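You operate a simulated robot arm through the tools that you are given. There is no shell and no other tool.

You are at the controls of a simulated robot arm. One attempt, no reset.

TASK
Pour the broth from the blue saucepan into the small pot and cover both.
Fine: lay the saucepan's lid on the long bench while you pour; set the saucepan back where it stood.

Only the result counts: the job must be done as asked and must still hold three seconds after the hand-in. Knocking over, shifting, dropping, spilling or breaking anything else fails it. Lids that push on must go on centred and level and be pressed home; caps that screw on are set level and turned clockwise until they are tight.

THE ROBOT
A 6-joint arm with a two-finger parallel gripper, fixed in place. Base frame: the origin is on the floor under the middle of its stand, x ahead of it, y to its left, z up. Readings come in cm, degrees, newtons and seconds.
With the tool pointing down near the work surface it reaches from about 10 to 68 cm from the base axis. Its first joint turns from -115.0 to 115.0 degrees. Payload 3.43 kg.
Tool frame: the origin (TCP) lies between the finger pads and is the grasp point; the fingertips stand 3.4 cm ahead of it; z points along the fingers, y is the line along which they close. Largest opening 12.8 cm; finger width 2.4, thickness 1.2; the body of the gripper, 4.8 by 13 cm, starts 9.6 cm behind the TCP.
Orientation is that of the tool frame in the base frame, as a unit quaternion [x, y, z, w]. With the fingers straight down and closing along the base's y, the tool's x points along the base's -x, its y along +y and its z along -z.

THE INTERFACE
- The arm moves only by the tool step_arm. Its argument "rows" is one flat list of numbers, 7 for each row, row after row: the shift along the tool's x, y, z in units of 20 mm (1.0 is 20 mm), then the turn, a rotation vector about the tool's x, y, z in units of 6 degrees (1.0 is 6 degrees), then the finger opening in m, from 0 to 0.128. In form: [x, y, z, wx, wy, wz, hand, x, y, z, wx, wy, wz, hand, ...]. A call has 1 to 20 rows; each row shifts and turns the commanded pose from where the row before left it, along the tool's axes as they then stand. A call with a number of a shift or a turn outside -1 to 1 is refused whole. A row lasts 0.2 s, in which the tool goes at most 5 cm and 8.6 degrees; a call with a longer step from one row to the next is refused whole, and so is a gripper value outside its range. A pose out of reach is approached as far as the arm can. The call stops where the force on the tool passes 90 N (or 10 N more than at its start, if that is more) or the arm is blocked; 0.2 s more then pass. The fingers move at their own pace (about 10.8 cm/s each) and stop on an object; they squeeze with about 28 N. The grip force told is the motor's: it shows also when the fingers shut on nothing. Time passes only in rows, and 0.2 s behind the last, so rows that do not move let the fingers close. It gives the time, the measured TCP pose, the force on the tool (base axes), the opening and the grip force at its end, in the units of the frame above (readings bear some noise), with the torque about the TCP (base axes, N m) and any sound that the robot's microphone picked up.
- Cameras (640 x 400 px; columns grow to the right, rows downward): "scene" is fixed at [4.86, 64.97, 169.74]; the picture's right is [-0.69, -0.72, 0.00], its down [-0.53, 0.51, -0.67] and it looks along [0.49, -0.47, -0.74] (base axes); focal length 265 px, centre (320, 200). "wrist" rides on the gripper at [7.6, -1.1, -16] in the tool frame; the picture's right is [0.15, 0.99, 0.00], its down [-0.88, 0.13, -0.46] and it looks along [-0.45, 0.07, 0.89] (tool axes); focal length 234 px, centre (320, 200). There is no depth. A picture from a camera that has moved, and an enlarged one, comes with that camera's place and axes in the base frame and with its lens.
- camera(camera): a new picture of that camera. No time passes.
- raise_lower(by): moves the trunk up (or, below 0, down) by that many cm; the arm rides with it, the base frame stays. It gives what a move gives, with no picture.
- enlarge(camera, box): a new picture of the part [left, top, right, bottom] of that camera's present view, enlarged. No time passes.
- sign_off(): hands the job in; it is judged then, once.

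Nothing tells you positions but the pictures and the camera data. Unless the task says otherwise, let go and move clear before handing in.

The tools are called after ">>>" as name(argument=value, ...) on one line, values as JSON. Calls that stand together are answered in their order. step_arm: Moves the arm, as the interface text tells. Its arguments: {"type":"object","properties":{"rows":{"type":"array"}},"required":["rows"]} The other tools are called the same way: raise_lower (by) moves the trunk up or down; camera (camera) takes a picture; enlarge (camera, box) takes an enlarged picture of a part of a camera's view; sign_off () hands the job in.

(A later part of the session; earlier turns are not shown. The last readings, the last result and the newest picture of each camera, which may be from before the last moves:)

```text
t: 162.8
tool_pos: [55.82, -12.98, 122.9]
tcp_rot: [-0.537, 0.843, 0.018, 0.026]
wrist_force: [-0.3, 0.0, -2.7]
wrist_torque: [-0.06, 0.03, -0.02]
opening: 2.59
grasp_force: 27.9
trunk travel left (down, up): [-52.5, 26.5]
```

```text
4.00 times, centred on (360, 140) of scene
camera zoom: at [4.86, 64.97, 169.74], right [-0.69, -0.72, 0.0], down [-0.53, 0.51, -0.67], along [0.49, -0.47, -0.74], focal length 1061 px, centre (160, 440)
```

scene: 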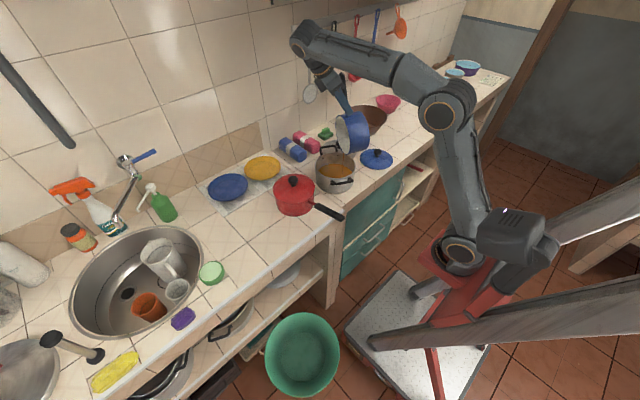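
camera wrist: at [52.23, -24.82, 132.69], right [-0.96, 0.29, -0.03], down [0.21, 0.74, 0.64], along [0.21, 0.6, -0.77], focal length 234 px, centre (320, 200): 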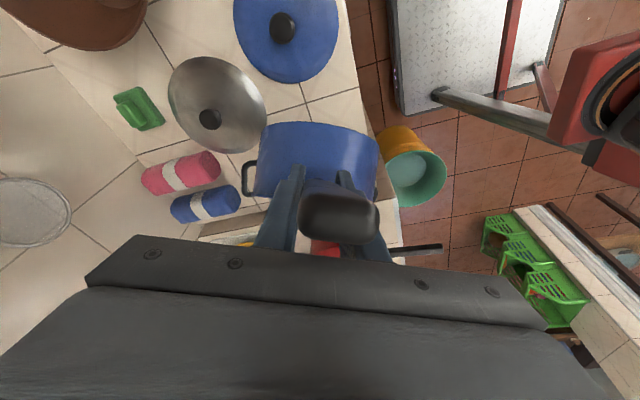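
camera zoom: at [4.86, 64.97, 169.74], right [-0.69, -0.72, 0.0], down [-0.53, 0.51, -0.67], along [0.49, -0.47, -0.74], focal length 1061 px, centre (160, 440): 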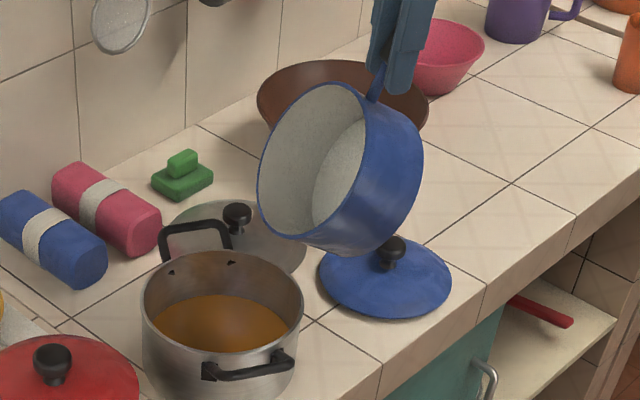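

The pan's inside is clean and the pot holds the broth. I'll finish levelling the pan.

>>> step_arm(rows=[0.6043, 0, 0.3631, 0, -0.667, 0, 0, 0.6043, 0, 0.3631, 0, -0.667, 0, 0, 0.6043, 0, 0.3631, 0, -0.667, 0, 0, 0.6043, 0, 0.3631, 0, -0.667, 0, 0, 0.6043, 0, 0.3631, 0, -0.667, 0, 0, 0.6043, 0, 0.3631, 0, -0.667, 0, 0, 0.6043, 0, 0.3631, 0, -0.667, 0, 0, 0.6043, 0, 0.3631, 0, -0.667, 0, 0, 0.6043, 0, 0.3631, 0, -0.667, 0, 0, 0.6043, 0, 0.3631, 0, -0.667, 0, 0, 0.6043, 0, 0.3631, 0, -0.667, 0, 0, 0.6043, 0, 0.3631, 0, -0.667, 0, 0, 0.6043, 0, 0.3631, 0, -0.667, 0, 0, 0.6043, 0, 0.3631, 0, -0.667, 0, 0, 0.21, 0, 0.126, 0, -0.233, 0, 0, 0, 0, 0, 0, 0, 0, 0])

>>> enlarge(camera="scene", box=[300, 90, 420, 190])

>>> enlarge(camera="wrist", box=[230, 90, 410, 260])

```text
t: 166.2
tool_pos: [52.19, -21.36, 105.81]
tcp_rot: [-0.462, 0.726, 0.274, 0.429]
wrist_force: [1.0, 0.1, -3.4]
wrist_torque: [-0.2, 0.1, -0.01]
opening: 2.59
grasp_force: 27.7
trunk travel left (down, up): [-52.5, 26.5]
```

```text
4.00 times, centred on (360, 140) of scene
camera zoom: at [4.86, 64.97, 169.74], right [-0.69, -0.72, 0.0], down [-0.53, 0.51, -0.67], along [0.49, -0.47, -0.74], focal length 1061 px, centre (160, 440)
```

zoom: 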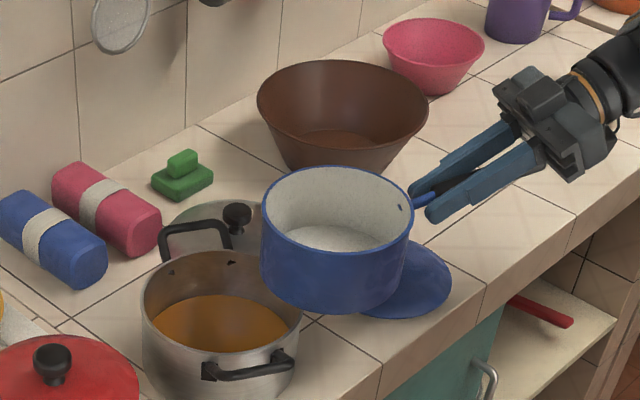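

```text
2.35 times, centred on (320, 175) of wrist
camera zoom: at [45.6, -38.02, 106.96], right [-0.93, 0.36, -0.13], down [-0.11, 0.08, 0.99], along [0.36, 0.93, -0.04], focal length 551 px, centre (320, 259)
```

zoom: 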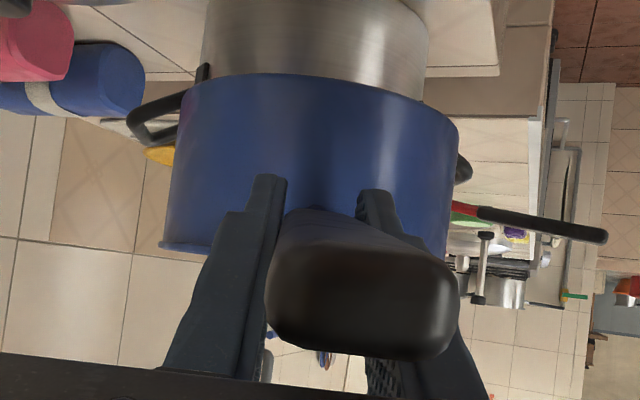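

The pan is level again and empty, having tilted only about 2° in the grip. I'll raise it and retrace the carry back.

>>> step_arm(rows=[-0.5, 0, -0.277, 0, 0, 0, 0, -0.8, 0, -0.443, 0, 0, 0, 0, -0.8, 0, -0.443, 0, 0, 0, 0, -0.95, -0.019, 0.156, 0.173, 0, 0.096, 0, -0.95, -0.019, 0.156, 0.173, 0, 0.096, 0, -0.95, -0.019, 0.156, 0.173, 0, 0.096, 0, -0.95, -0.019, 0.156, 0.173, 0, 0.096, 0, -0.95, -0.019, 0.156, 0.173, 0, 0.096, 0, -0.95, -0.019, 0.156, 0.173, 0, 0.096, 0, -0.95, -0.019, 0.156, 0.173, 0, 0.096, 0, -0.95, -0.019, 0.156, 0.173, 0, 0.096, 0, -0.95, 0.0857, 0.1507, 0.173, 0, 0.096, 0, -0.95, 0.0857, 0.1507, 0.173, 0, 0.096, 0, -0.95, 0.0857, 0.1507, 0.173, 0, 0.096, 0, -0.95, 0.0857, 0.1507, 0.173, 0, 0.096, 0, -0.5, 0.0857, 0.4, 0.173, 0, 0.096, 0, -0.2885, 0.0857, 0.5204, 0.173, 0, 0.096, 0, -0.2885, 0.0857, 0.5204, 0.173, 0, 0.096, 0, -0.2885, 0.0857, 0.5204, 0.173, 0, 0.096, 0])

>>> camera(camera="scene")

```text
t: 170.2
tool_pos: [61.89, -4.99, 129.24]
tcp_rot: [-0.335, 0.794, 0.198, 0.467]
wrist_force: [0.0, -0.1, -3.1]
wrist_torque: [-0.19, 0.19, 0.0]
opening: 2.56
grasp_force: 28.3
trunk travel left (down, up): [-52.5, 26.5]
```

```text
taken
```

scene: 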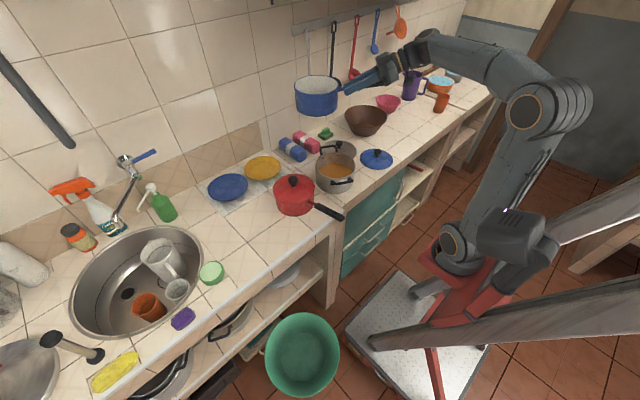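

Retracing: next back to the crossing point (65.5, 20.8) with heading 17°.

>>> step_arm(rows=[-0.15, 0.3, 0.27, 0.235, 0, 0.13, 0, -0.2522, 0.503, 0.455, 0.235, 0, 0.13, 0, -0.2522, 0.503, 0.455, 0.235, 0, 0.13, 0, -0.2522, 0.503, 0.455, 0.235, 0, 0.13, 0, -0.2522, 0.503, 0.455, 0.235, 0, 0.13, 0, -0.2522, 0.503, 0.455, 0.235, 0, 0.13, 0, -0.2522, 0.503, 0.455, 0.235, 0, 0.13, 0, -0.2522, 0.503, 0.455, 0.235, 0, 0.13, 0, -0.2522, 0.503, 0.455, 0.235, 0, 0.13, 0, -0.1857, 0.614, 0.335, 0.235, 0, 0.13, 0, -0.1857, 0.614, 0.335, 0.235, 0, 0.13, 0, -0.1857, 0.614, 0.335, 0.235, 0, 0.13, 0, -0.1857, 0.614, 0.335, 0.235, 0, 0.13, 0, -0.1857, 0.614, 0.335, 0.235, 0, 0.13, 0, -0.1857, 0.614, 0.335, 0.235, 0, 0.13, 0, -0.1857, 0.614, 0.335, 0.235, 0, 0.13, 0, -0.1857, 0.614, 0.335, 0.235, 0, 0.13, 0, -0.1857, 0.614, 0.335, 0.235, 0, 0.13, 0])

```text
t: 174.0
tool_pos: [64.92, 20.09, 129.28]
tcp_rot: [-0.126, 0.853, 0.075, 0.501]
wrist_force: [0.5, -0.1, -2.6]
wrist_torque: [-0.08, 0.25, 0.02]
opening: 2.56
grasp_force: 27.8
trunk travel left (down, up): [-52.5, 26.5]
```

On track. Back toward the pan's original place, ending with heading about 2.7° above (49.7, 44.7).

>>> step_arm(rows=[0.06, 0.35, -0.1, 0.104, 0, 0.0578, 0, 0.1096, 0.6867, -0.1977, 0.104, 0, 0.0578, 0, 0.1096, 0.6867, -0.1977, 0.104, 0, 0.0578, 0, 0.1096, 0.6867, -0.1977, 0.104, 0, 0.0578, 0, 0.1096, 0.6867, -0.1977, 0.104, 0, 0.0578, 0, 0.1096, 0.6867, -0.1977, 0.104, 0, 0.0578, 0, 0.1096, 0.6867, -0.1977, 0.104, 0, 0.0578, 0, 0.1096, 0.6867, -0.1977, 0.104, 0, 0.0578, 0, 0.1096, 0.6867, -0.1977, 0.104, 0, 0.0578, 0, 0.1096, 0.6867, -0.1977, 0.104, 0, 0.0578, 0, 0.1503, 0.653, -0.2711, 0.104, 0, 0.0578, 0, 0.1503, 0.653, -0.2711, 0.104, 0, 0.0578, 0, 0.1503, 0.653, -0.2711, 0.104, 0, 0.0578, 0, 0.1503, 0.653, -0.2711, 0.104, 0, 0.0578, 0, 0.1503, 0.653, -0.2711, 0.104, 0, 0.0578, 0, 0.1503, 0.653, -0.2711, 0.104, 0, 0.0578, 0, 0.1503, 0.653, -0.2711, 0.104, 0, 0.0578, 0, 0.1503, 0.653, -0.2711, 0.104, 0, 0.0578, 0, 0.1503, 0.653, -0.2711, 0.104, 0, 0.0578, 0, 0.0751, 0.326, -0.1355, 0.104, 0, 0.0578, 0])

>>> enlarge(camera="wrist", box=[230, 90, 410, 260])

>>> camera(camera="scene")

```text
t: 178.2
tool_pos: [50.35, 43.66, 129.34]
tcp_rot: [-0.019, 0.862, 0.013, 0.507]
wrist_force: [-0.2, 0.2, -2.0]
wrist_torque: [-0.02, 0.27, 0.02]
opening: 2.56
grasp_force: 27.7
trunk travel left (down, up): [-52.5, 26.5]
```

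```text
2.35 times, centred on (320, 175) of wrist
camera zoom: at [32.79, 41.46, 130.42], right [-0.12, 0.99, -0.13], down [0.02, 0.13, 0.99], along [0.99, 0.11, -0.04], focal length 551 px, centre (320, 259)
```

zoom: 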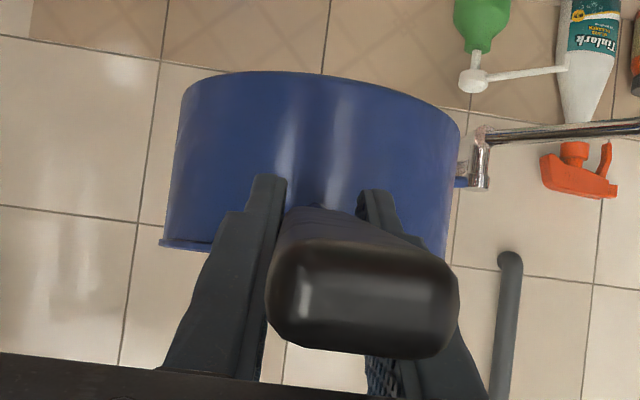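

```text
taken
```

scene: 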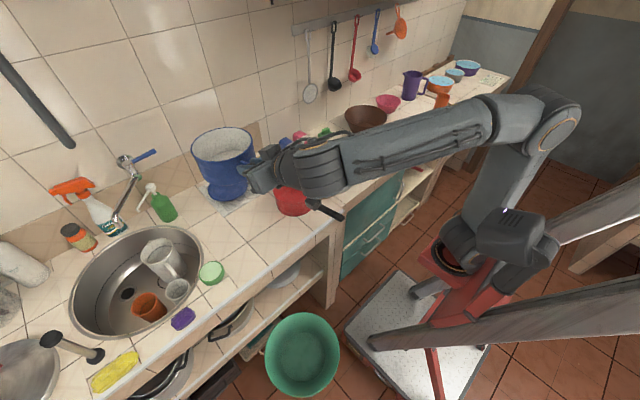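

Heading 2.7° and the pan hangs about 1.4° nose-down relative to its original grip. I'll trim the pitch, centre over the original spot and descend to just above the bench.

>>> step_arm(rows=[0.1455, 0.55, -0.2624, 0, -0.233, 0, 0, 0.4, 0, 0.21, 0, 0, 0, 0, 0.62, 0, 0.3255, 0, 0, 0, 0, 0.62, 0, 0.3255, 0, 0, 0, 0, 0.62, 0, 0.3255, 0, 0, 0, 0, 0.62, 0, 0.3255, 0, 0, 0, 0, 0.62, 0, 0.3255, 0, 0, 0, 0, 0.62, 0, 0.3255, 0, 0, 0, 0, 0.62, 0, 0.3255, 0, 0, 0, 0, 0.62, 0, 0.3255, 0, 0, 0, 0, 0.62, 0, 0.3255, 0, 0, 0, 0, 0.62, 0, 0.3255, 0, 0, 0, 0, 0.62, 0, 0.3255, 0, 0, 0, 0, 0.62, 0, 0.3255, 0, 0, 0, 0, 0.62, 0, 0.3255, 0, 0, 0, 0, 0.62, 0, 0.3255, 0, 0, 0, 0, 0.62, 0, 0.3255, 0, 0, 0, 0, 0.62, 0, 0.3255, 0, 0, 0, 0, 0.4, 0, 0.21, 0, 0, 0, 0, 0, 0, 0, 0, 0, 0, 0])

>>> enlarge(camera="scene", box=[210, 180, 340, 280])

>>> enlarge(camera="wrist", box=[230, 90, 410, 260])

```text
t: 182.4
tool_pos: [49.74, 44.74, 105.15]
tcp_rot: [-0.018, 0.855, 0.013, 0.517]
wrist_force: [0.4, 0.5, -3.3]
wrist_torque: [0.01, 0.24, 0.0]
opening: 2.61
grasp_force: 27.7
trunk travel left (down, up): [-52.5, 26.5]
```

```text
4.00 times, centred on (275, 230) of scene
camera zoom: at [4.86, 64.97, 169.74], right [-0.69, -0.72, 0.0], down [-0.53, 0.51, -0.67], along [0.49, -0.47, -0.74], focal length 1061 px, centre (500, 80)
```

zoom: 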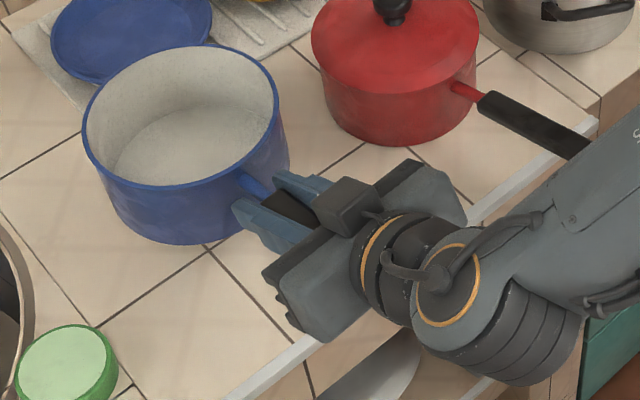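

```text
2.35 times, centred on (320, 175) of wrist
camera zoom: at [32.18, 42.58, 105.82], right [-0.11, 0.99, -0.13], down [0.0, 0.13, 0.99], along [0.99, 0.11, -0.01], focal length 551 px, centre (320, 259)
```

zoom: 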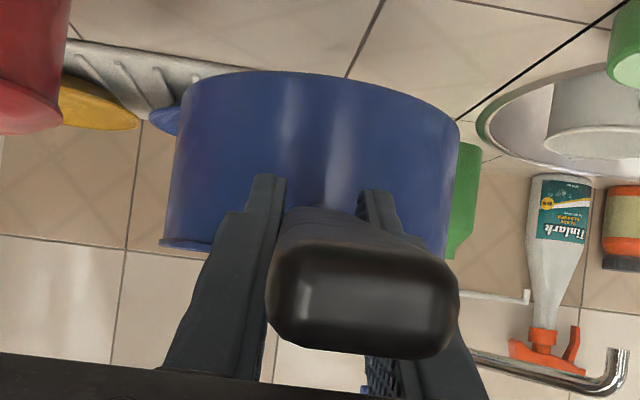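

The pan hovers right over its original spot. Lowering to near contact.

>>> step_arm(rows=[0.4425, 0, 0.2325, 0, 0, 0, 0, 0.4425, 0, 0.2325, 0, 0, 0, 0, 0.4425, 0, 0.2325, 0, 0, 0, 0, 0.4425, 0, 0.2325, 0, 0, 0, 0, 0.4425, 0, 0.2325, 0, 0, 0, 0, 0.266, 0, 0.14, 0, 0, 0, 0, 0, 0, 0, 0, 0, 0, 0])

>>> enlarge(camera="scene", box=[210, 180, 340, 280])

```text
t: 184.0
tool_pos: [49.64, 44.62, 99.47]
tcp_rot: [-0.02, 0.856, 0.014, 0.517]
wrist_force: [0.3, 0.3, -3.2]
wrist_torque: [-0.01, 0.25, -0.02]
opening: 2.56
grasp_force: 28.4
trunk travel left (down, up): [-52.5, 26.5]
```

```text
4.00 times, centred on (275, 230) of scene
camera zoom: at [4.86, 64.97, 169.74], right [-0.69, -0.72, 0.0], down [-0.53, 0.51, -0.67], along [0.49, -0.47, -0.74], focal length 1061 px, centre (500, 80)
```

zoom: 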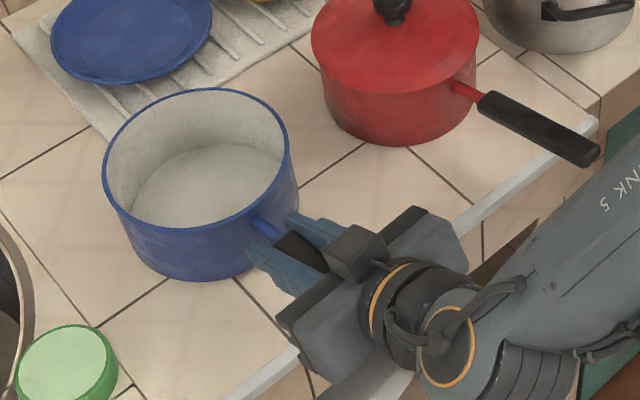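

The rim is 1 px from its original image position, about 1 cm high. Easing down.

>>> step_arm(rows=[0.0885, 0, 0.0465, 0, 0, 0, 0, 0.0885, 0, 0.0465, 0, 0, 0, 0, 0.0885, 0, 0.0465, 0, 0, 0, 0, 0.0885, 0, 0.0465, 0, 0, 0, 0, 0, 0, 0, 0, 0, 0, 0])

>>> step_arm(rows=[0.0885, 0, 0.0465, 0, 0, 0, 0, 0, 0, 0, 0, 0, 0, 0])

```text
t: 185.2
tool_pos: [49.82, 44.62, 98.65]
tcp_rot: [-0.018, 0.856, 0.012, 0.517]
wrist_force: [0.5, -0.6, -2.1]
wrist_torque: [-0.04, 0.25, -0.01]
opening: 2.58
grasp_force: 27.8
trunk travel left (down, up): [-52.5, 26.5]
```

```text
t: 185.8
tool_pos: [49.76, 44.68, 98.41]
tcp_rot: [-0.019, 0.855, 0.013, 0.517]
wrist_force: [-0.6, -0.2, -3.2]
wrist_torque: [0.0, 0.22, -0.01]
opening: 2.56
grasp_force: 27.6
trunk travel left (down, up): [-52.5, 26.5]
```

>>> step_arm(rows=[0.0885, 0, 0.0465, 0, 0, 0, 0, 0, 0, 0, 0, 0, 0, 0])

>>> enlarge(camera="scene", box=[210, 180, 340, 280])

```text
t: 186.4
tool_pos: [49.73, 44.78, 98.34]
tcp_rot: [-0.018, 0.855, 0.013, 0.518]
wrist_force: [0.3, -0.2, 5.4]
wrist_torque: [-0.17, -0.24, -0.03]
opening: 2.58
grasp_force: 28.2
trunk travel left (down, up): [-52.5, 26.5]
```

```text
4.00 times, centred on (275, 230) of scene
camera zoom: at [4.86, 64.97, 169.74], right [-0.69, -0.72, 0.0], down [-0.53, 0.51, -0.67], along [0.49, -0.47, -0.74], focal length 1061 px, centre (500, 80)
```

zoom: 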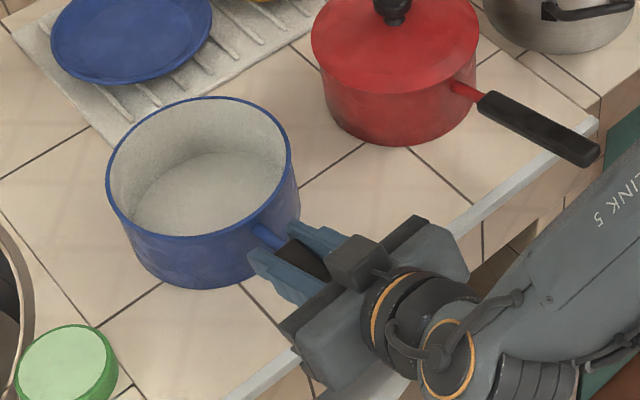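

It touches down (5.4 N) within about 0.3 cm of where it originally stood. I'll open the fingers.

>>> step_arm(rows=[0, 0, 0, 0, 0, 0, 0.028, 0, 0, 0, 0, 0, 0, 0.032, 0, 0, 0, 0, 0, 0, 0.04, 0, 0, 0, 0, 0, 0, 0.07, 0, 0, 0, 0, 0, 0, 0.07])

>>> enlarge(camera="scene", box=[210, 180, 340, 280])

>>> camera(camera="wrist")

```text
t: 187.6
tool_pos: [49.74, 44.68, 98.27]
tcp_rot: [-0.018, 0.855, 0.013, 0.517]
wrist_force: [-1.1, -0.2, 0.4]
wrist_torque: [-0.01, 0.02, -0.01]
opening: 7.01
grasp_force: 0.1
trunk travel left (down, up): [-52.5, 26.5]
```

```text
4.00 times, centred on (275, 230) of scene
camera zoom: at [4.86, 64.97, 169.74], right [-0.69, -0.72, 0.0], down [-0.53, 0.51, -0.67], along [0.49, -0.47, -0.74], focal length 1061 px, centre (500, 80)
```

zoom: 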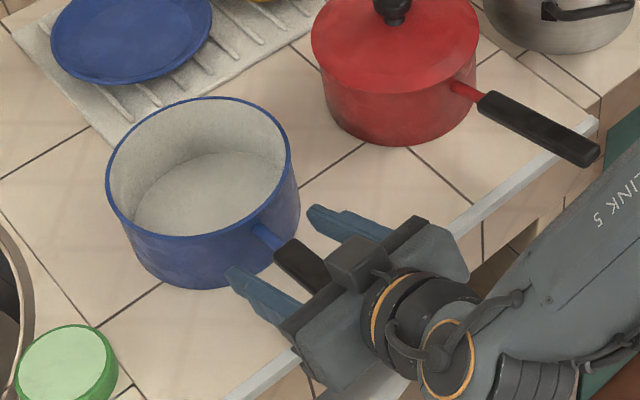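

```text
taken
camera wrist: at [32.17, 42.57, 99.01], right [-0.11, 0.99, -0.13], down [0.0, 0.13, 0.99], along [0.99, 0.11, -0.01], focal length 234 px, centre (320, 200)
```

wrist: 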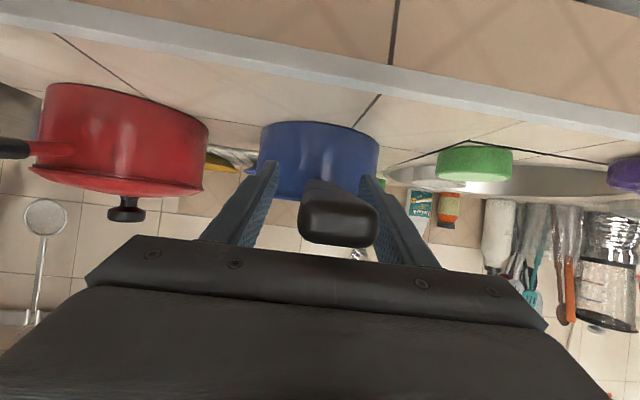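

The pan stands on its old spot and the gripper is free. I'll rise clear, raise the trunk back and point the tool down for the pot's lid.

>>> step_arm(rows=[-0.3, 0, -0.158, 0, 0, 0, 0.07, -0.6, 0, -0.315, 0, 0, 0, 0.07, -0.885, 0, -0.465, 0, 0, 0, 0.07, -0.885, 0, -0.465, 0, 0, 0, 0.07, -0.885, 0, -0.465, 0, 0, 0, 0.07, -0.885, 0, -0.465, 0, 0, 0, 0.07, -0.885, 0, -0.465, 0, 0, 0, 0.07, -0.885, 0, -0.465, 0, 0, 0, 0.07, -0.885, 0, -0.465, 0, 0, 0, 0.07, -0.885, 0, -0.465, 0, 0, 0, 0.07, -0.885, 0, -0.465, 0, 0, 0, 0.07, -0.885, 0, -0.465, 0, 0, 0, 0.07, -0.885, 0, -0.465, 0, 0, 0, 0.07])

>>> raise_lower(by=15)

>>> step_arm(rows=[0, 0, 0, 0, 0.95, 0, 0.07, 0, 0, 0, 0, 0.95, 0, 0.07, 0, 0, 0, 0, 0.95, 0, 0.07, 0, 0, 0, 0, 0.95, 0, 0.07, 0, 0, 0, 0, 0.95, 0, 0.07, 0, 0, 0, 0, 0.95, 0, 0.07, 0, 0, 0, 0, 0.95, 0, 0.07, 0, 0, 0, 0, 0.95, 0, 0.07, 0, 0, 0, 0, 0.95, 0, 0.07, 0, 0, 0, 0, 0.95, 0, 0.07, 0, 0, 0, 0, 0.88, 0, 0.07, 0, 0, 0, 0, 0, 0, 0.07])

>>> camera(camera="wrist")

>>> camera(camera="scene")

```text
t: 190.4
tool_pos: [49.73, 44.64, 122.28]
tcp_rot: [-0.018, 0.856, 0.012, 0.517]
wrist_force: [0.3, 1.0, -0.3]
wrist_torque: [-0.02, 0.04, -0.02]
opening: 7.03
grasp_force: 0.0
trunk travel left (down, up): [-52.5, 26.5]
```

```text
t: 192.1
tool_pos: [49.9, 44.65, 137.18]
tcp_rot: [-0.018, 0.856, 0.013, 0.517]
wrist_force: [-0.3, -0.2, 0.1]
wrist_torque: [0.02, -0.01, 0.01]
opening: 7.02
grasp_force: 0.1
trunk travel left (down, up): [-67.5, 11.5]
```

```text
t: 194.7
tool_pos: [49.78, 44.65, 137.36]
tcp_rot: [-0.022, 1.0, 0.001, 0.001]
wrist_force: [0.2, 0.5, 0.1]
wrist_torque: [-0.05, 0.01, 0.0]
opening: 6.99
grasp_force: 0.0
trunk travel left (down, up): [-67.5, 11.5]
```

```text
taken
camera wrist: at [42.23, 42.96, 153.31], right [-0.19, 0.98, 0.0], down [0.87, 0.17, 0.46], along [0.45, 0.09, -0.89], focal length 234 px, centre (320, 200)
```

wrist: 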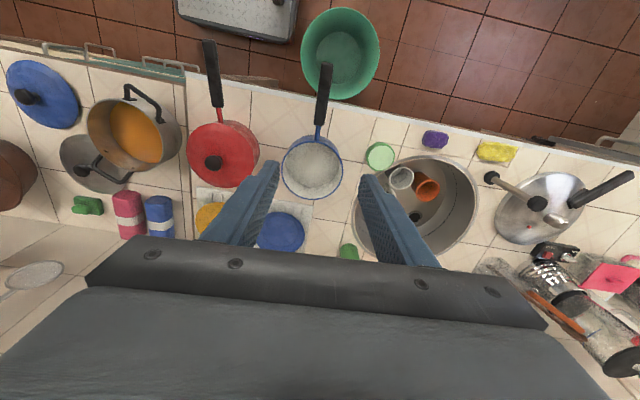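

```text
taken
```

scene: 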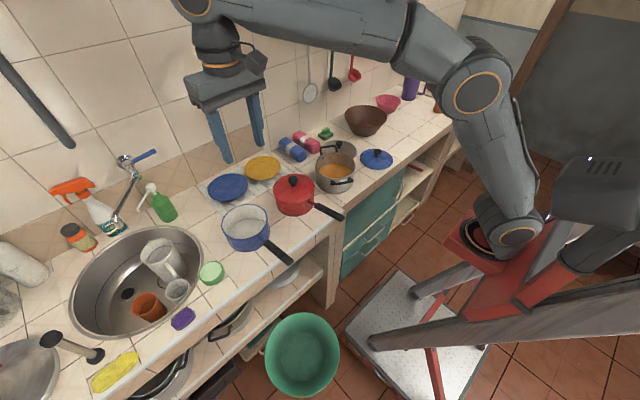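

Tool is down and everything stands in order. I'll go over toward the pot's lid at about (76, −16.6).

>>> step_arm(rows=[-0.24, -0.6, 0.1, 0, 0, 0, 0.07, -0.24, -0.95, 0.19, 0, 0, 0, 0.07, -0.24, -0.95, 0.19, 0, 0, 0, 0.07, -0.24, -0.95, 0.19, 0, 0, 0, 0.07, -0.24, -0.95, 0.19, 0, 0, 0, 0.07, -0.24, -0.95, 0.19, 0, 0, 0, 0.07, -0.24, -0.95, 0.19, 0, 0, 0, 0.07, -0.24, -0.95, 0.19, 0, 0, 0, 0.07, -0.24, -0.95, 0.19, 0, 0, 0, 0.07, -0.24, -0.95, 0.19, 0, 0, 0, 0.07, -0.24, -0.95, 0.19, 0, 0, 0, 0.07, -0.24, -0.95, 0.19, 0, 0, 0, 0.07, -0.24, -0.95, 0.19, 0, 0, 0, 0.07, -0.24, -0.95, 0.19, 0, 0, 0, 0.07, -0.24, -0.95, 0.19, 0, 0, 0, 0.07, -0.24, -0.95, 0.19, 0, 0, 0, 0.07, -0.24, -0.95, 0.19, 0, 0, 0, 0.07, -0.24, -0.95, 0.19, 0, 0, 0, 0.07])

>>> step_arm(rows=[-0.24, -0.95, 0.19, 0, 0, 0, 0.07, -0.24, -0.95, 0.19, 0, 0, 0, 0.07, -0.24, -0.95, 0.19, 0, 0, 0, 0.07, -0.24, -0.95, 0.19, 0, 0, 0, 0.07, -0.24, -0.95, 0.19, 0, 0, 0, 0.07, -0.24, -0.95, 0.19, 0, 0, 0, 0.07, -0.24, -0.95, 0.19, 0, 0, 0, 0.07, -0.24, -0.95, 0.19, 0, 0, 0, 0.07, -0.24, -0.95, 0.19, 0, 0, 0, 0.07, -0.24, -0.95, 0.19, 0, 0, 0, 0.07, -0.24, -0.95, 0.19, 0, 0, 0, 0.07, -0.24, -0.95, 0.19, 0, 0, 0, 0.07, -0.24, -0.95, 0.19, 0, 0, 0, 0.07, 0, 0, 0, 0, 0, 0, 0.07])

>>> camera(camera="wrist")

```text
t: 198.5
tool_pos: [59.91, 11.61, 130.65]
tcp_rot: [-0.023, 1.0, 0.001, 0.0]
wrist_force: [-1.0, 1.1, 0.1]
wrist_torque: [0.0, -0.01, -0.01]
opening: 7.0
grasp_force: 0.2
trunk travel left (down, up): [-67.5, 11.5]
```

```text
t: 201.5
tool_pos: [67.26, -12.89, 125.55]
tcp_rot: [-0.023, 1.0, 0.001, 0.0]
wrist_force: [0.0, 0.1, -0.5]
wrist_torque: [-0.04, 0.0, -0.01]
opening: 6.99
grasp_force: 0.0
trunk travel left (down, up): [-67.5, 11.5]
```

```text
taken
camera wrist: at [59.75, -14.56, 141.59], right [-0.19, 0.98, 0.0], down [0.87, 0.17, 0.46], along [0.45, 0.09, -0.89], focal length 234 px, centre (320, 200)
```

wrist: 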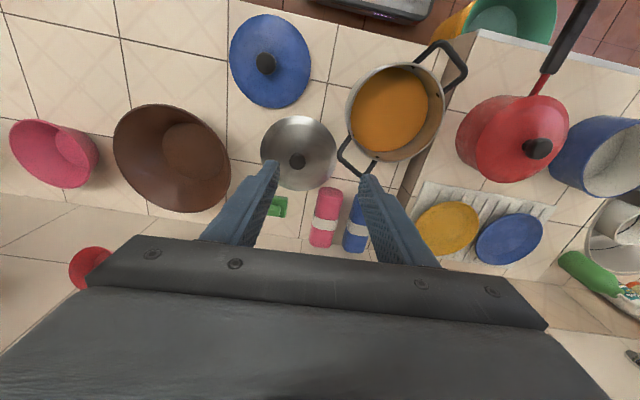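

>>> enlarge(camera="wrist", box=[230, 20, 470, 210])

>>> enlarge(camera="scene", box=[305, 130, 405, 210])

```text
2.11 times, centred on (350, 115) of wrist
camera zoom: at [59.75, -14.56, 141.59], right [-0.19, 0.98, 0.0], down [0.87, 0.17, 0.46], along [0.45, 0.09, -0.89], focal length 493 px, centre (257, 379)
```

zoom: 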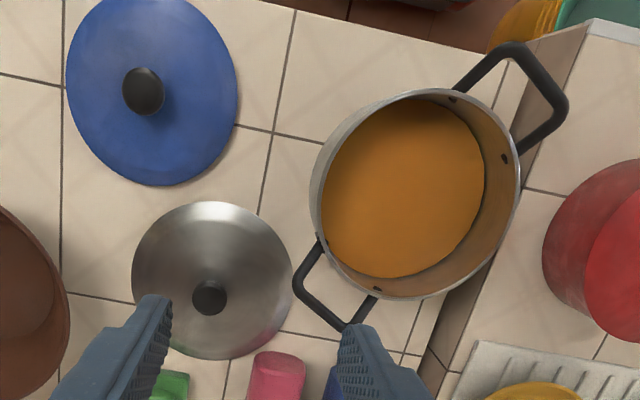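

```text
5.00 times, centred on (355, 170) of scene
camera zoom: at [4.86, 64.97, 169.74], right [-0.69, -0.72, 0.0], down [-0.53, 0.51, -0.67], along [0.49, -0.47, -0.74], focal length 1326 px, centre (145, 350)
```

zoom: 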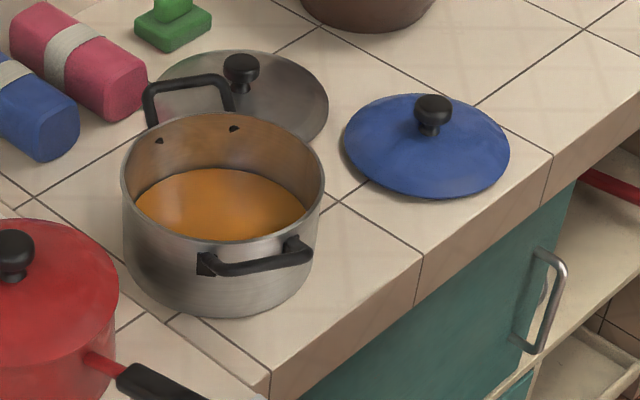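

The lid's knob is at about (75.9, −16.4) with the pot's far handle just beside its rim, so I'll lift it while easing away from the handle. I'll move over the knob and come down to z≈108 to refine.

>>> step_arm(rows=[-0.424, -0.195, 0.875, 0, 0, 0, 0.07, -0.424, -0.195, 0.875, 0, 0, 0, 0.07, -0.424, -0.195, 0.875, 0, 0, 0, 0.07, -0.424, -0.195, 0.875, 0, 0, 0, 0.07, -0.424, -0.195, 0.875, 0, 0, 0, 0.07, -0.424, -0.195, 0.875, 0, 0, 0, 0.07, -0.424, -0.195, 0.875, 0, 0, 0, 0.07, -0.424, -0.195, 0.875, 0, 0, 0, 0.07, -0.424, -0.195, 0.875, 0, 0, 0, 0.07, -0.424, -0.195, 0.875, 0, 0, 0, 0.07, 0, 0, 0, 0, 0, 0, 0.07])

>>> camera(camera="wrist")

>>> enlarge(camera="scene", box=[305, 100, 405, 180])

```text
t: 203.9
tool_pos: [75.9, -16.2, 107.92]
tcp_rot: [-0.023, 1.0, 0.001, -0.001]
wrist_force: [-0.2, -0.3, 0.2]
wrist_torque: [0.04, -0.03, 0.01]
opening: 7.03
grasp_force: 0.0
trunk travel left (down, up): [-67.5, 11.5]
```

```text
taken
camera wrist: at [68.46, -17.96, 123.95], right [-0.19, 0.98, 0.0], down [0.87, 0.17, 0.46], along [0.45, 0.09, -0.89], focal length 234 px, centre (320, 200)
```

wrist: 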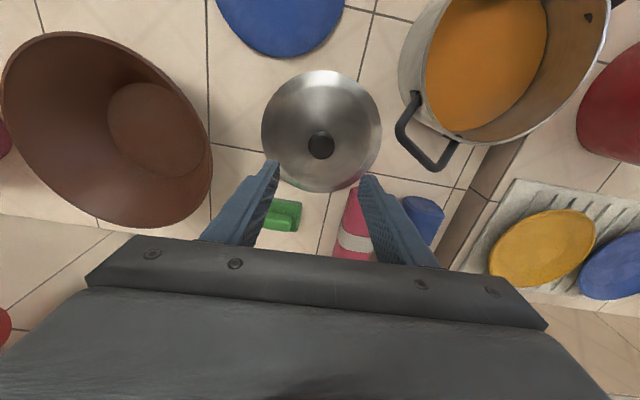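

```text
5.00 times, centred on (355, 140) of scene
camera zoom: at [4.86, 64.97, 169.74], right [-0.69, -0.72, 0.0], down [-0.53, 0.51, -0.67], along [0.49, -0.47, -0.74], focal length 1326 px, centre (145, 500)
```

zoom: 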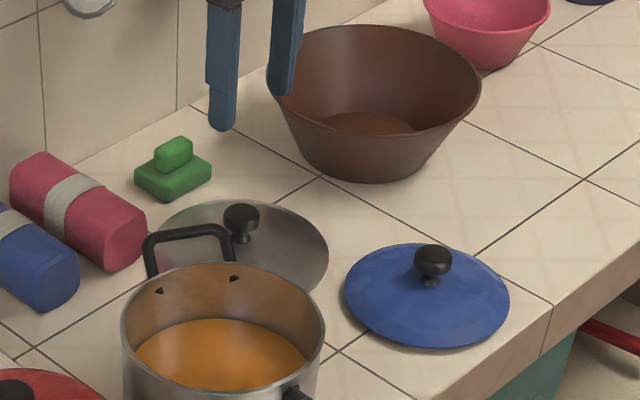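

The knob sits right under the gripper at about (75.95, −16.35), its centre near z≈92.7. I'll descend to grip height z≈94.1.

>>> step_arm(rows=[0, -0.05, 0.9, 0, 0, 0, 0.07, 0, 0, 0.9, 0, 0, 0, 0.07, 0, 0, 0.9, 0, 0, 0, 0.07, 0, 0, 0.9, 0, 0, 0, 0.07, 0, 0, 0.9, 0, 0, 0, 0.07, 0, 0, 0.9, 0, 0, 0, 0.07, 0, 0, 0.6, 0, 0, 0, 0.07, 0, 0, 0.5, 0, 0, 0, 0.07, 0, 0, 0.35, 0, 0, 0, 0.07, 0, 0, 0, 0, 0, 0, 0.07])

>>> camera(camera="wrist")

>>> enlarge(camera="scene", box=[305, 100, 405, 180])

```text
t: 206.1
tool_pos: [75.95, -16.37, 94.3]
tcp_rot: [-0.022, 1.0, 0.001, 0.0]
wrist_force: [0.4, 0.6, 0.3]
wrist_torque: [0.0, -0.02, -0.05]
opening: 7.01
grasp_force: 0.0
trunk travel left (down, up): [-67.5, 11.5]
```

```text
taken
camera wrist: at [68.45, -18.08, 110.33], right [-0.19, 0.98, 0.0], down [0.87, 0.17, 0.46], along [0.45, 0.09, -0.89], focal length 234 px, centre (320, 200)
```

wrist: 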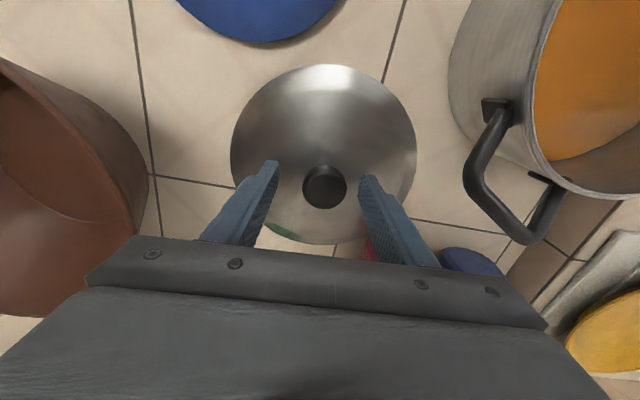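

```text
5.00 times, centred on (355, 140) of scene
camera zoom: at [4.86, 64.97, 169.74], right [-0.69, -0.72, 0.0], down [-0.53, 0.51, -0.67], along [0.49, -0.47, -0.74], focal length 1326 px, centre (145, 500)
```

zoom: 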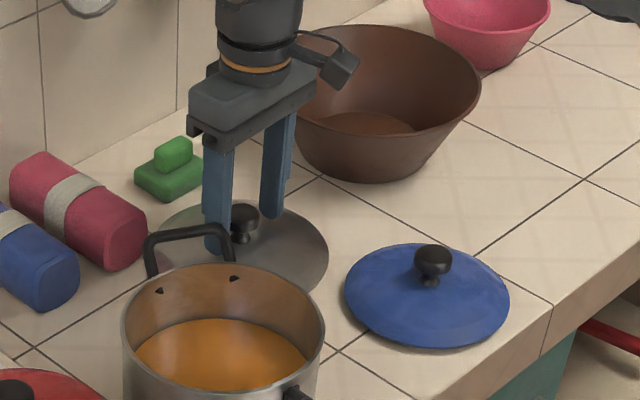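

The knob is about 0.45 cm to the +y side, so I'll centre on it, then close.

>>> step_arm(rows=[0, 0.22, 0, 0, 0, 0, 0.07, 0, 0, 0, 0, 0, 0, 0.05, 0, 0, 0, 0, 0, 0, 0.03, 0, 0, 0, 0, 0, 0, 0, 0, 0, 0, 0, 0, 0, 0, 0, 0, 0, 0, 0, 0, 0])

>>> camera(camera="wrist")

```text
t: 207.5
tool_pos: [75.92, -15.8, 94.31]
tcp_rot: [-0.023, 1.0, 0.001, 0.0]
wrist_force: [0.4, -0.1, -0.1]
wrist_torque: [0.0, -0.1, -0.02]
opening: 3.49
grasp_force: 27.6
trunk travel left (down, up): [-67.5, 11.5]
```

```text
taken
camera wrist: at [68.42, -17.62, 110.33], right [-0.19, 0.98, 0.0], down [0.87, 0.17, 0.46], along [0.45, 0.09, -0.89], focal length 234 px, centre (320, 200)
```

wrist: 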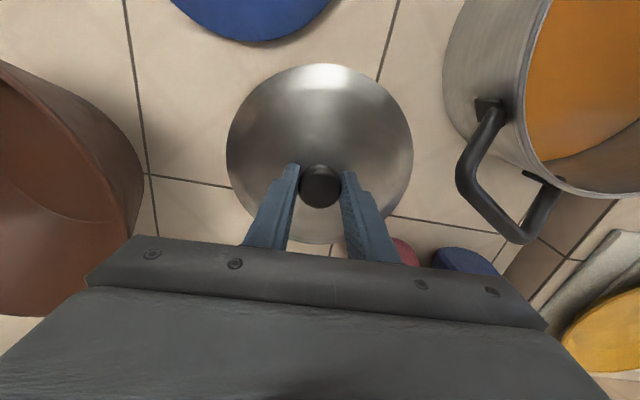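

Gripped. I'll lift 2 cm, slide away from the pot's handle, then rise.

>>> step_arm(rows=[0, 0, -0.2, 0, 0, 0, 0, 0, -0.05, -0.3, 0, 0, 0, 0, 0, -0.2, -0.4, 0, 0, 0, 0, 0, -0.5, -0.2, 0, 0, 0, 0, 0, -0.6, -0.2, 0, 0, 0, 0, 0, -0.3, -0.5, 0, 0, 0, 0, 0, 0, -0.9, 0, 0, 0, 0, 0, 0, -0.9, 0, 0, 0, 0, 0, 0, -0.9, 0, 0, 0, 0, 0, 0, -0.9, 0, 0, 0, 0, 0, 0, -0.9, 0, 0, 0, 0, 0, 0, -0.9, 0, 0, 0, 0, 0, 0, -0.9, 0, 0, 0, 0, 0, 0, -0.9, 0, 0, 0, 0, 0, 0, -0.9, 0, 0, 0, 0, 0, 0, 0, 0, 0, 0, 0])

>>> camera(camera="wrist")

>>> enlarge(camera="scene", box=[285, 80, 425, 210])

```text
t: 210.9
tool_pos: [76.05, -19.25, 114.1]
tcp_rot: [-0.023, 1.0, 0.001, 0.0]
wrist_force: [0.2, 0.0, -1.3]
wrist_torque: [-0.02, -0.05, 0.0]
opening: 3.49
grasp_force: 28.0
trunk travel left (down, up): [-67.5, 11.5]
```

```text
taken
camera wrist: at [68.52, -20.96, 130.13], right [-0.19, 0.98, 0.0], down [0.87, 0.17, 0.46], along [0.45, 0.09, -0.89], focal length 234 px, centre (320, 200)
```

wrist: 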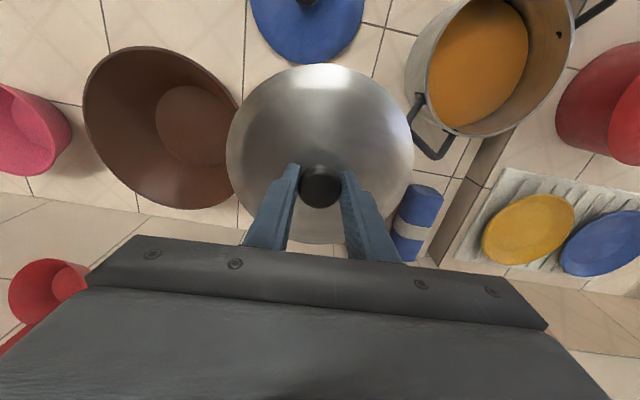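

```text
3.08 times, centred on (355, 145) of scene
camera zoom: at [4.86, 64.97, 169.74], right [-0.69, -0.72, 0.0], down [-0.53, 0.51, -0.67], along [0.49, -0.47, -0.74], focal length 816 px, centre (212, 369)
```

zoom: 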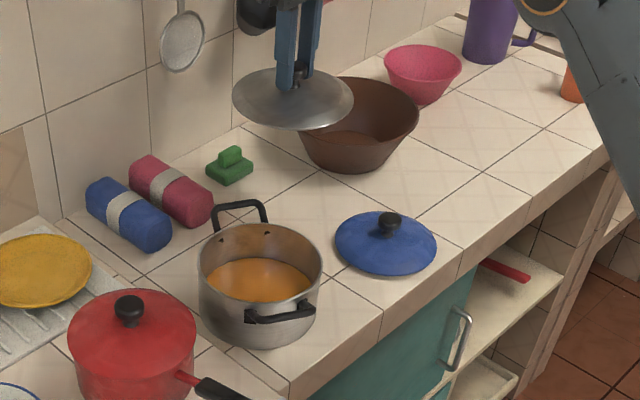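

The pot's lid is held level. I'll zoom on the pot to fix its exact centre before covering it.

>>> enlarge(camera="wrist", box=[380, 0, 620, 180])

>>> enlarge(camera="scene", box=[305, 140, 375, 200])

```text
2.22 times, centred on (500, 90) of wrist
camera zoom: at [68.52, -20.96, 130.13], right [-0.19, 0.98, 0.0], down [0.87, 0.17, 0.46], along [0.45, 0.09, -0.89], focal length 520 px, centre (-80, 444)
```

zoom: 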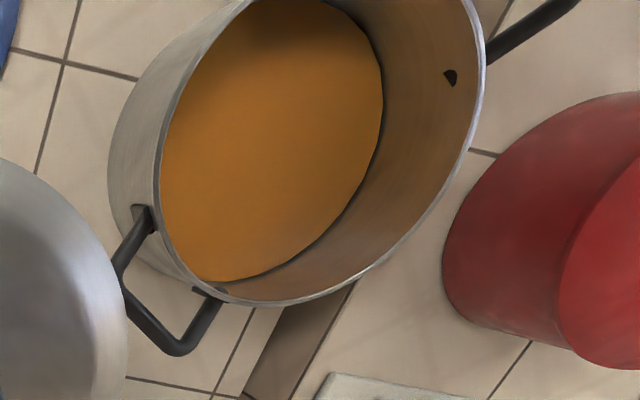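

```text
6.67 times, centred on (340, 170) of scene
camera zoom: at [4.86, 64.97, 169.74], right [-0.69, -0.72, 0.0], down [-0.53, 0.51, -0.67], along [0.49, -0.47, -0.74], focal length 1769 px, centre (187, 400)
```

zoom: 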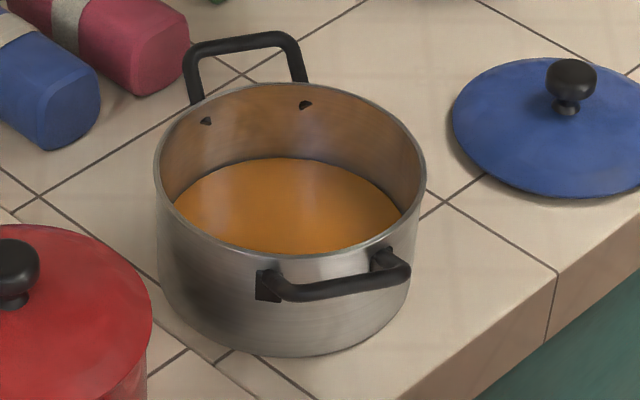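

From both views, allowing for the camera bias seen on the held lid, the pot's centre is about (63.0, 0.6) with its rim at z≈97. I'll bring the lid over it at height.

>>> step_arm(rows=[0.3, 0.5, 0, 0, 0, 0, 0, 0.551, 0.928, 0, 0, 0, 0, 0, 0.551, 0.928, 0, 0, 0, 0, 0, 0.551, 0.928, 0, 0, 0, 0, 0, 0.551, 0.928, 0, 0, 0, 0, 0, 0.551, 0.928, 0, 0, 0, 0, 0, 0.551, 0.928, 0, 0, 0, 0, 0, 0.551, 0.928, 0, 0, 0, 0, 0, 0.551, 0.928, 0, 0, 0, 0, 0, 0.551, 0.928, 0, 0, 0, 0, 0, 0.551, 0.928, 0, 0, 0, 0, 0, 0.25, 0.428, 0, 0, 0, 0, 0, 0, 0, 0.6, 0, 0, 0, 0, 0, 0, 0.6, 0, 0, 0, 0, 0, 0, 0, 0, 0, 0, 0])

>>> enlarge(camera="scene", box=[300, 110, 390, 200])

>>> camera(camera="wrist")

```text
t: 214.1
tool_pos: [62.96, 0.59, 111.69]
tcp_rot: [-0.023, 1.0, 0.001, 0.0]
wrist_force: [-0.6, 0.1, -0.3]
wrist_torque: [-0.03, -0.01, 0.01]
opening: 3.48
grasp_force: 28.0
trunk travel left (down, up): [-67.5, 11.5]
```

```text
4.44 times, centred on (345, 155) of scene
camera zoom: at [4.86, 64.97, 169.74], right [-0.69, -0.72, 0.0], down [-0.53, 0.51, -0.67], along [0.49, -0.47, -0.74], focal length 1179 px, centre (209, 400)
```

zoom: 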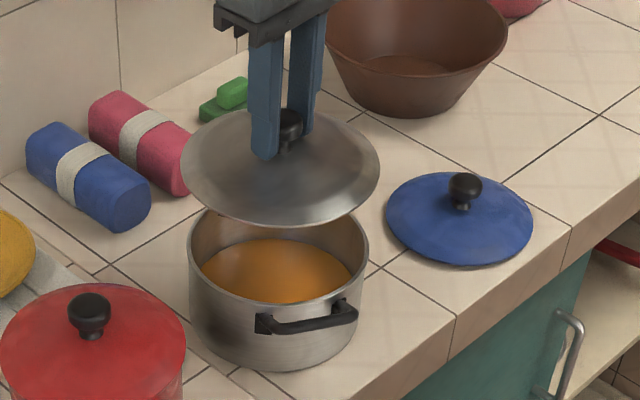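

```text
taken
camera wrist: at [55.5, -1.1, 127.81], right [-0.19, 0.98, 0.0], down [0.87, 0.17, 0.46], along [0.45, 0.09, -0.89], focal length 234 px, centre (320, 200)
```

wrist: 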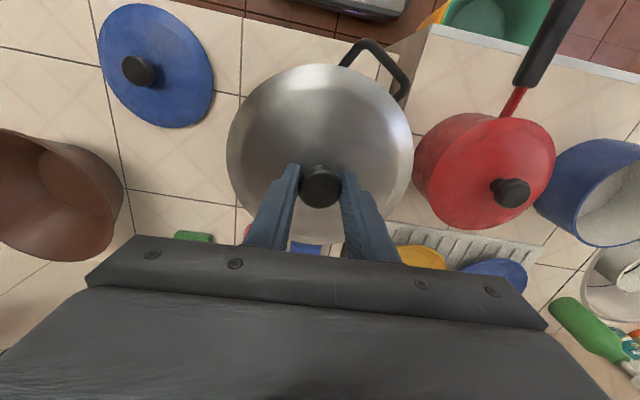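

The lid is over the pot, nearly concentric in view. I'll trim slightly and lower it to about 1 cm above the rim to compare edges.

>>> step_arm(rows=[0.06, -0.06, 0.5, 0, 0, 0, 0, 0, 0, 0.7, 0, 0, 0, 0, 0, 0, 0.7, 0, 0, 0, 0, 0, 0, 0.7, 0, 0, 0, 0, 0, 0, 0.6, 0, 0, 0, 0, 0, 0, 0.3, 0, 0, 0, 0, 0, 0, 0, 0, 0, 0, 0])

>>> enlarge(camera="scene", box=[310, 130, 380, 200])

>>> camera(camera="wrist")

```text
t: 215.7
tool_pos: [62.91, 0.51, 104.88]
tcp_rot: [-0.024, 1.0, 0.001, 0.001]
wrist_force: [0.7, 0.1, 0.4]
wrist_torque: [-0.02, -0.05, 0.01]
opening: 3.49
grasp_force: 28.2
trunk travel left (down, up): [-67.5, 11.5]
```

```text
5.71 times, centred on (345, 165) of scene
camera zoom: at [4.86, 64.97, 169.74], right [-0.69, -0.72, 0.0], down [-0.53, 0.51, -0.67], along [0.49, -0.47, -0.74], focal length 1516 px, centre (177, 400)
```

zoom: 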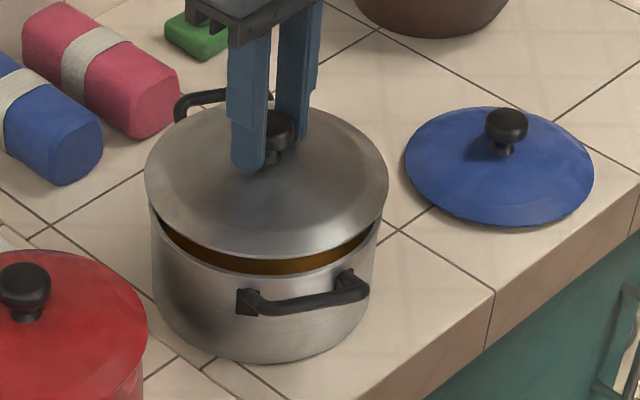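

```text
taken
camera wrist: at [55.35, -1.16, 120.82], right [-0.19, 0.98, 0.0], down [0.87, 0.17, 0.46], along [0.45, 0.09, -0.89], focal length 234 px, centre (320, 200)
```

wrist: 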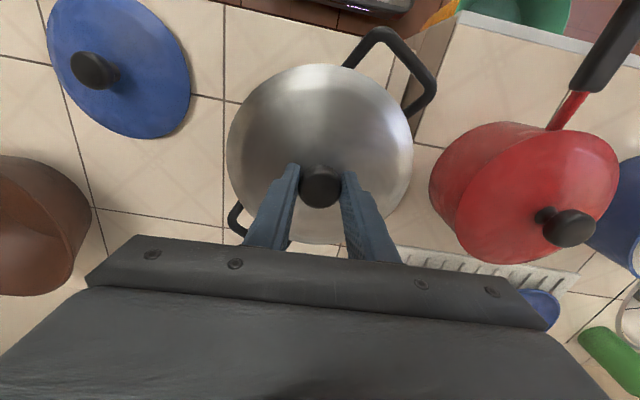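

Left-right the lid and pot are concentric within a millimetre. I'll lower a bit more and judge the near edge.

>>> step_arm(rows=[0, 0, 0.2, 0, 0, 0, 0, 0, 0, 0.2, 0, 0, 0, 0, 0, 0, 0, 0, 0, 0, 0])

>>> enlarge(camera="scene", box=[315, 150, 370, 195])

```text
t: 216.5
tool_pos: [62.91, 0.66, 103.99]
tcp_rot: [-0.022, 1.0, 0.001, 0.0]
wrist_force: [-0.4, -0.2, -1.2]
wrist_torque: [-0.01, 0.01, 0.02]
opening: 3.47
grasp_force: 27.8
trunk travel left (down, up): [-67.5, 11.5]
```

```text
8.89 times, centred on (342, 172) of scene
camera zoom: at [4.86, 64.97, 169.74], right [-0.69, -0.72, 0.0], down [-0.53, 0.51, -0.67], along [0.49, -0.47, -0.74], focal length 2358 px, centre (120, 444)
```

zoom: 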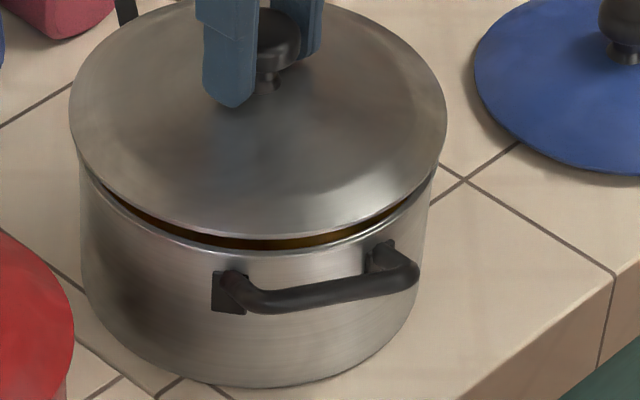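

The near gap is a bit larger than expected, so I'll check the fore-aft alignment from the wrist camera using the pot's two handles.

>>> enlarge(camera="wrist", box=[200, 10, 450, 260])

>>> enlarge(camera="scene", box=[312, 130, 377, 180])

```text
1.60 times, centred on (325, 135) of wrist
camera zoom: at [55.37, -1.15, 119.99], right [-0.19, 0.98, 0.0], down [0.87, 0.17, 0.46], along [0.45, 0.09, -0.89], focal length 375 px, centre (312, 304)
```

zoom: 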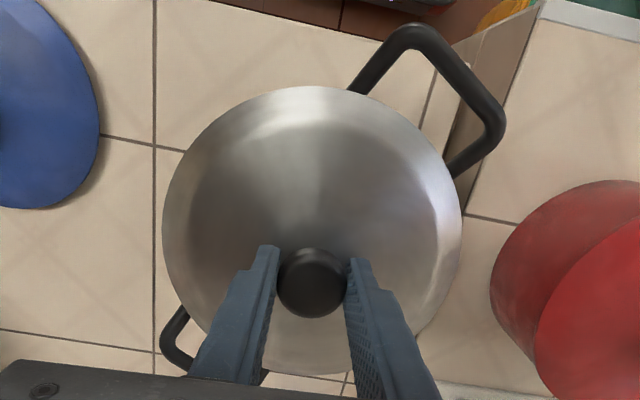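

```text
8.00 times, centred on (344, 155) of scene
camera zoom: at [4.86, 64.97, 169.74], right [-0.69, -0.72, 0.0], down [-0.53, 0.51, -0.67], along [0.49, -0.47, -0.74], focal length 2122 px, centre (124, 560)
```

zoom: 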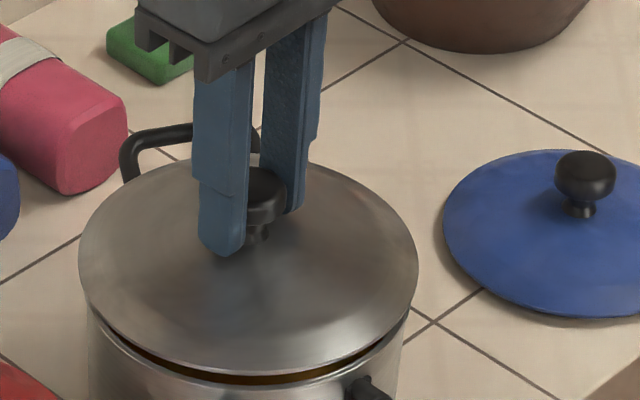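

The handles put the pot's centre at (63.0, 0.7) and the lid hangs at (62.9, 0.6), so it is centred. Lowering gently to contact.

>>> step_arm(rows=[0, 0.02, 0.1, 0, 0, 0, 0, 0, 0, 0.1, 0, 0, 0, 0, 0, 0, 0, 0, 0, 0, 0])

>>> step_arm(rows=[0, 0, 0.1, 0, 0, 0, 0, 0, 0, 0, 0, 0, 0, 0])

>>> enlarge(camera="scene", box=[315, 150, 370, 195])

```text
t: 217.3
tool_pos: [62.78, 0.59, 103.48]
tcp_rot: [-0.024, 1.0, 0.0, 0.0]
wrist_force: [0.7, -0.1, -1.3]
wrist_torque: [-0.02, 0.02, 0.0]
opening: 3.49
grasp_force: 28.1
trunk travel left (down, up): [-67.5, 11.5]
```

```text
t: 217.9
tool_pos: [62.97, 0.58, 103.42]
tcp_rot: [-0.023, 1.0, 0.001, 0.0]
wrist_force: [0.0, -0.2, -1.4]
wrist_torque: [0.02, 0.02, 0.0]
opening: 3.5
grasp_force: 28.2
trunk travel left (down, up): [-67.5, 11.5]
```

```text
8.89 times, centred on (342, 172) of scene
camera zoom: at [4.86, 64.97, 169.74], right [-0.69, -0.72, 0.0], down [-0.53, 0.51, -0.67], along [0.49, -0.47, -0.74], focal length 2358 px, centre (120, 444)
```

zoom: 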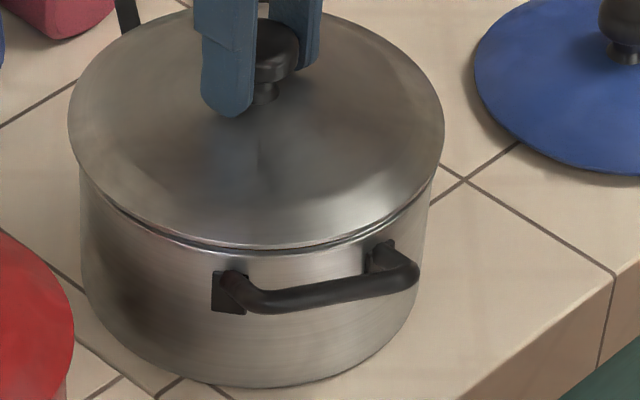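

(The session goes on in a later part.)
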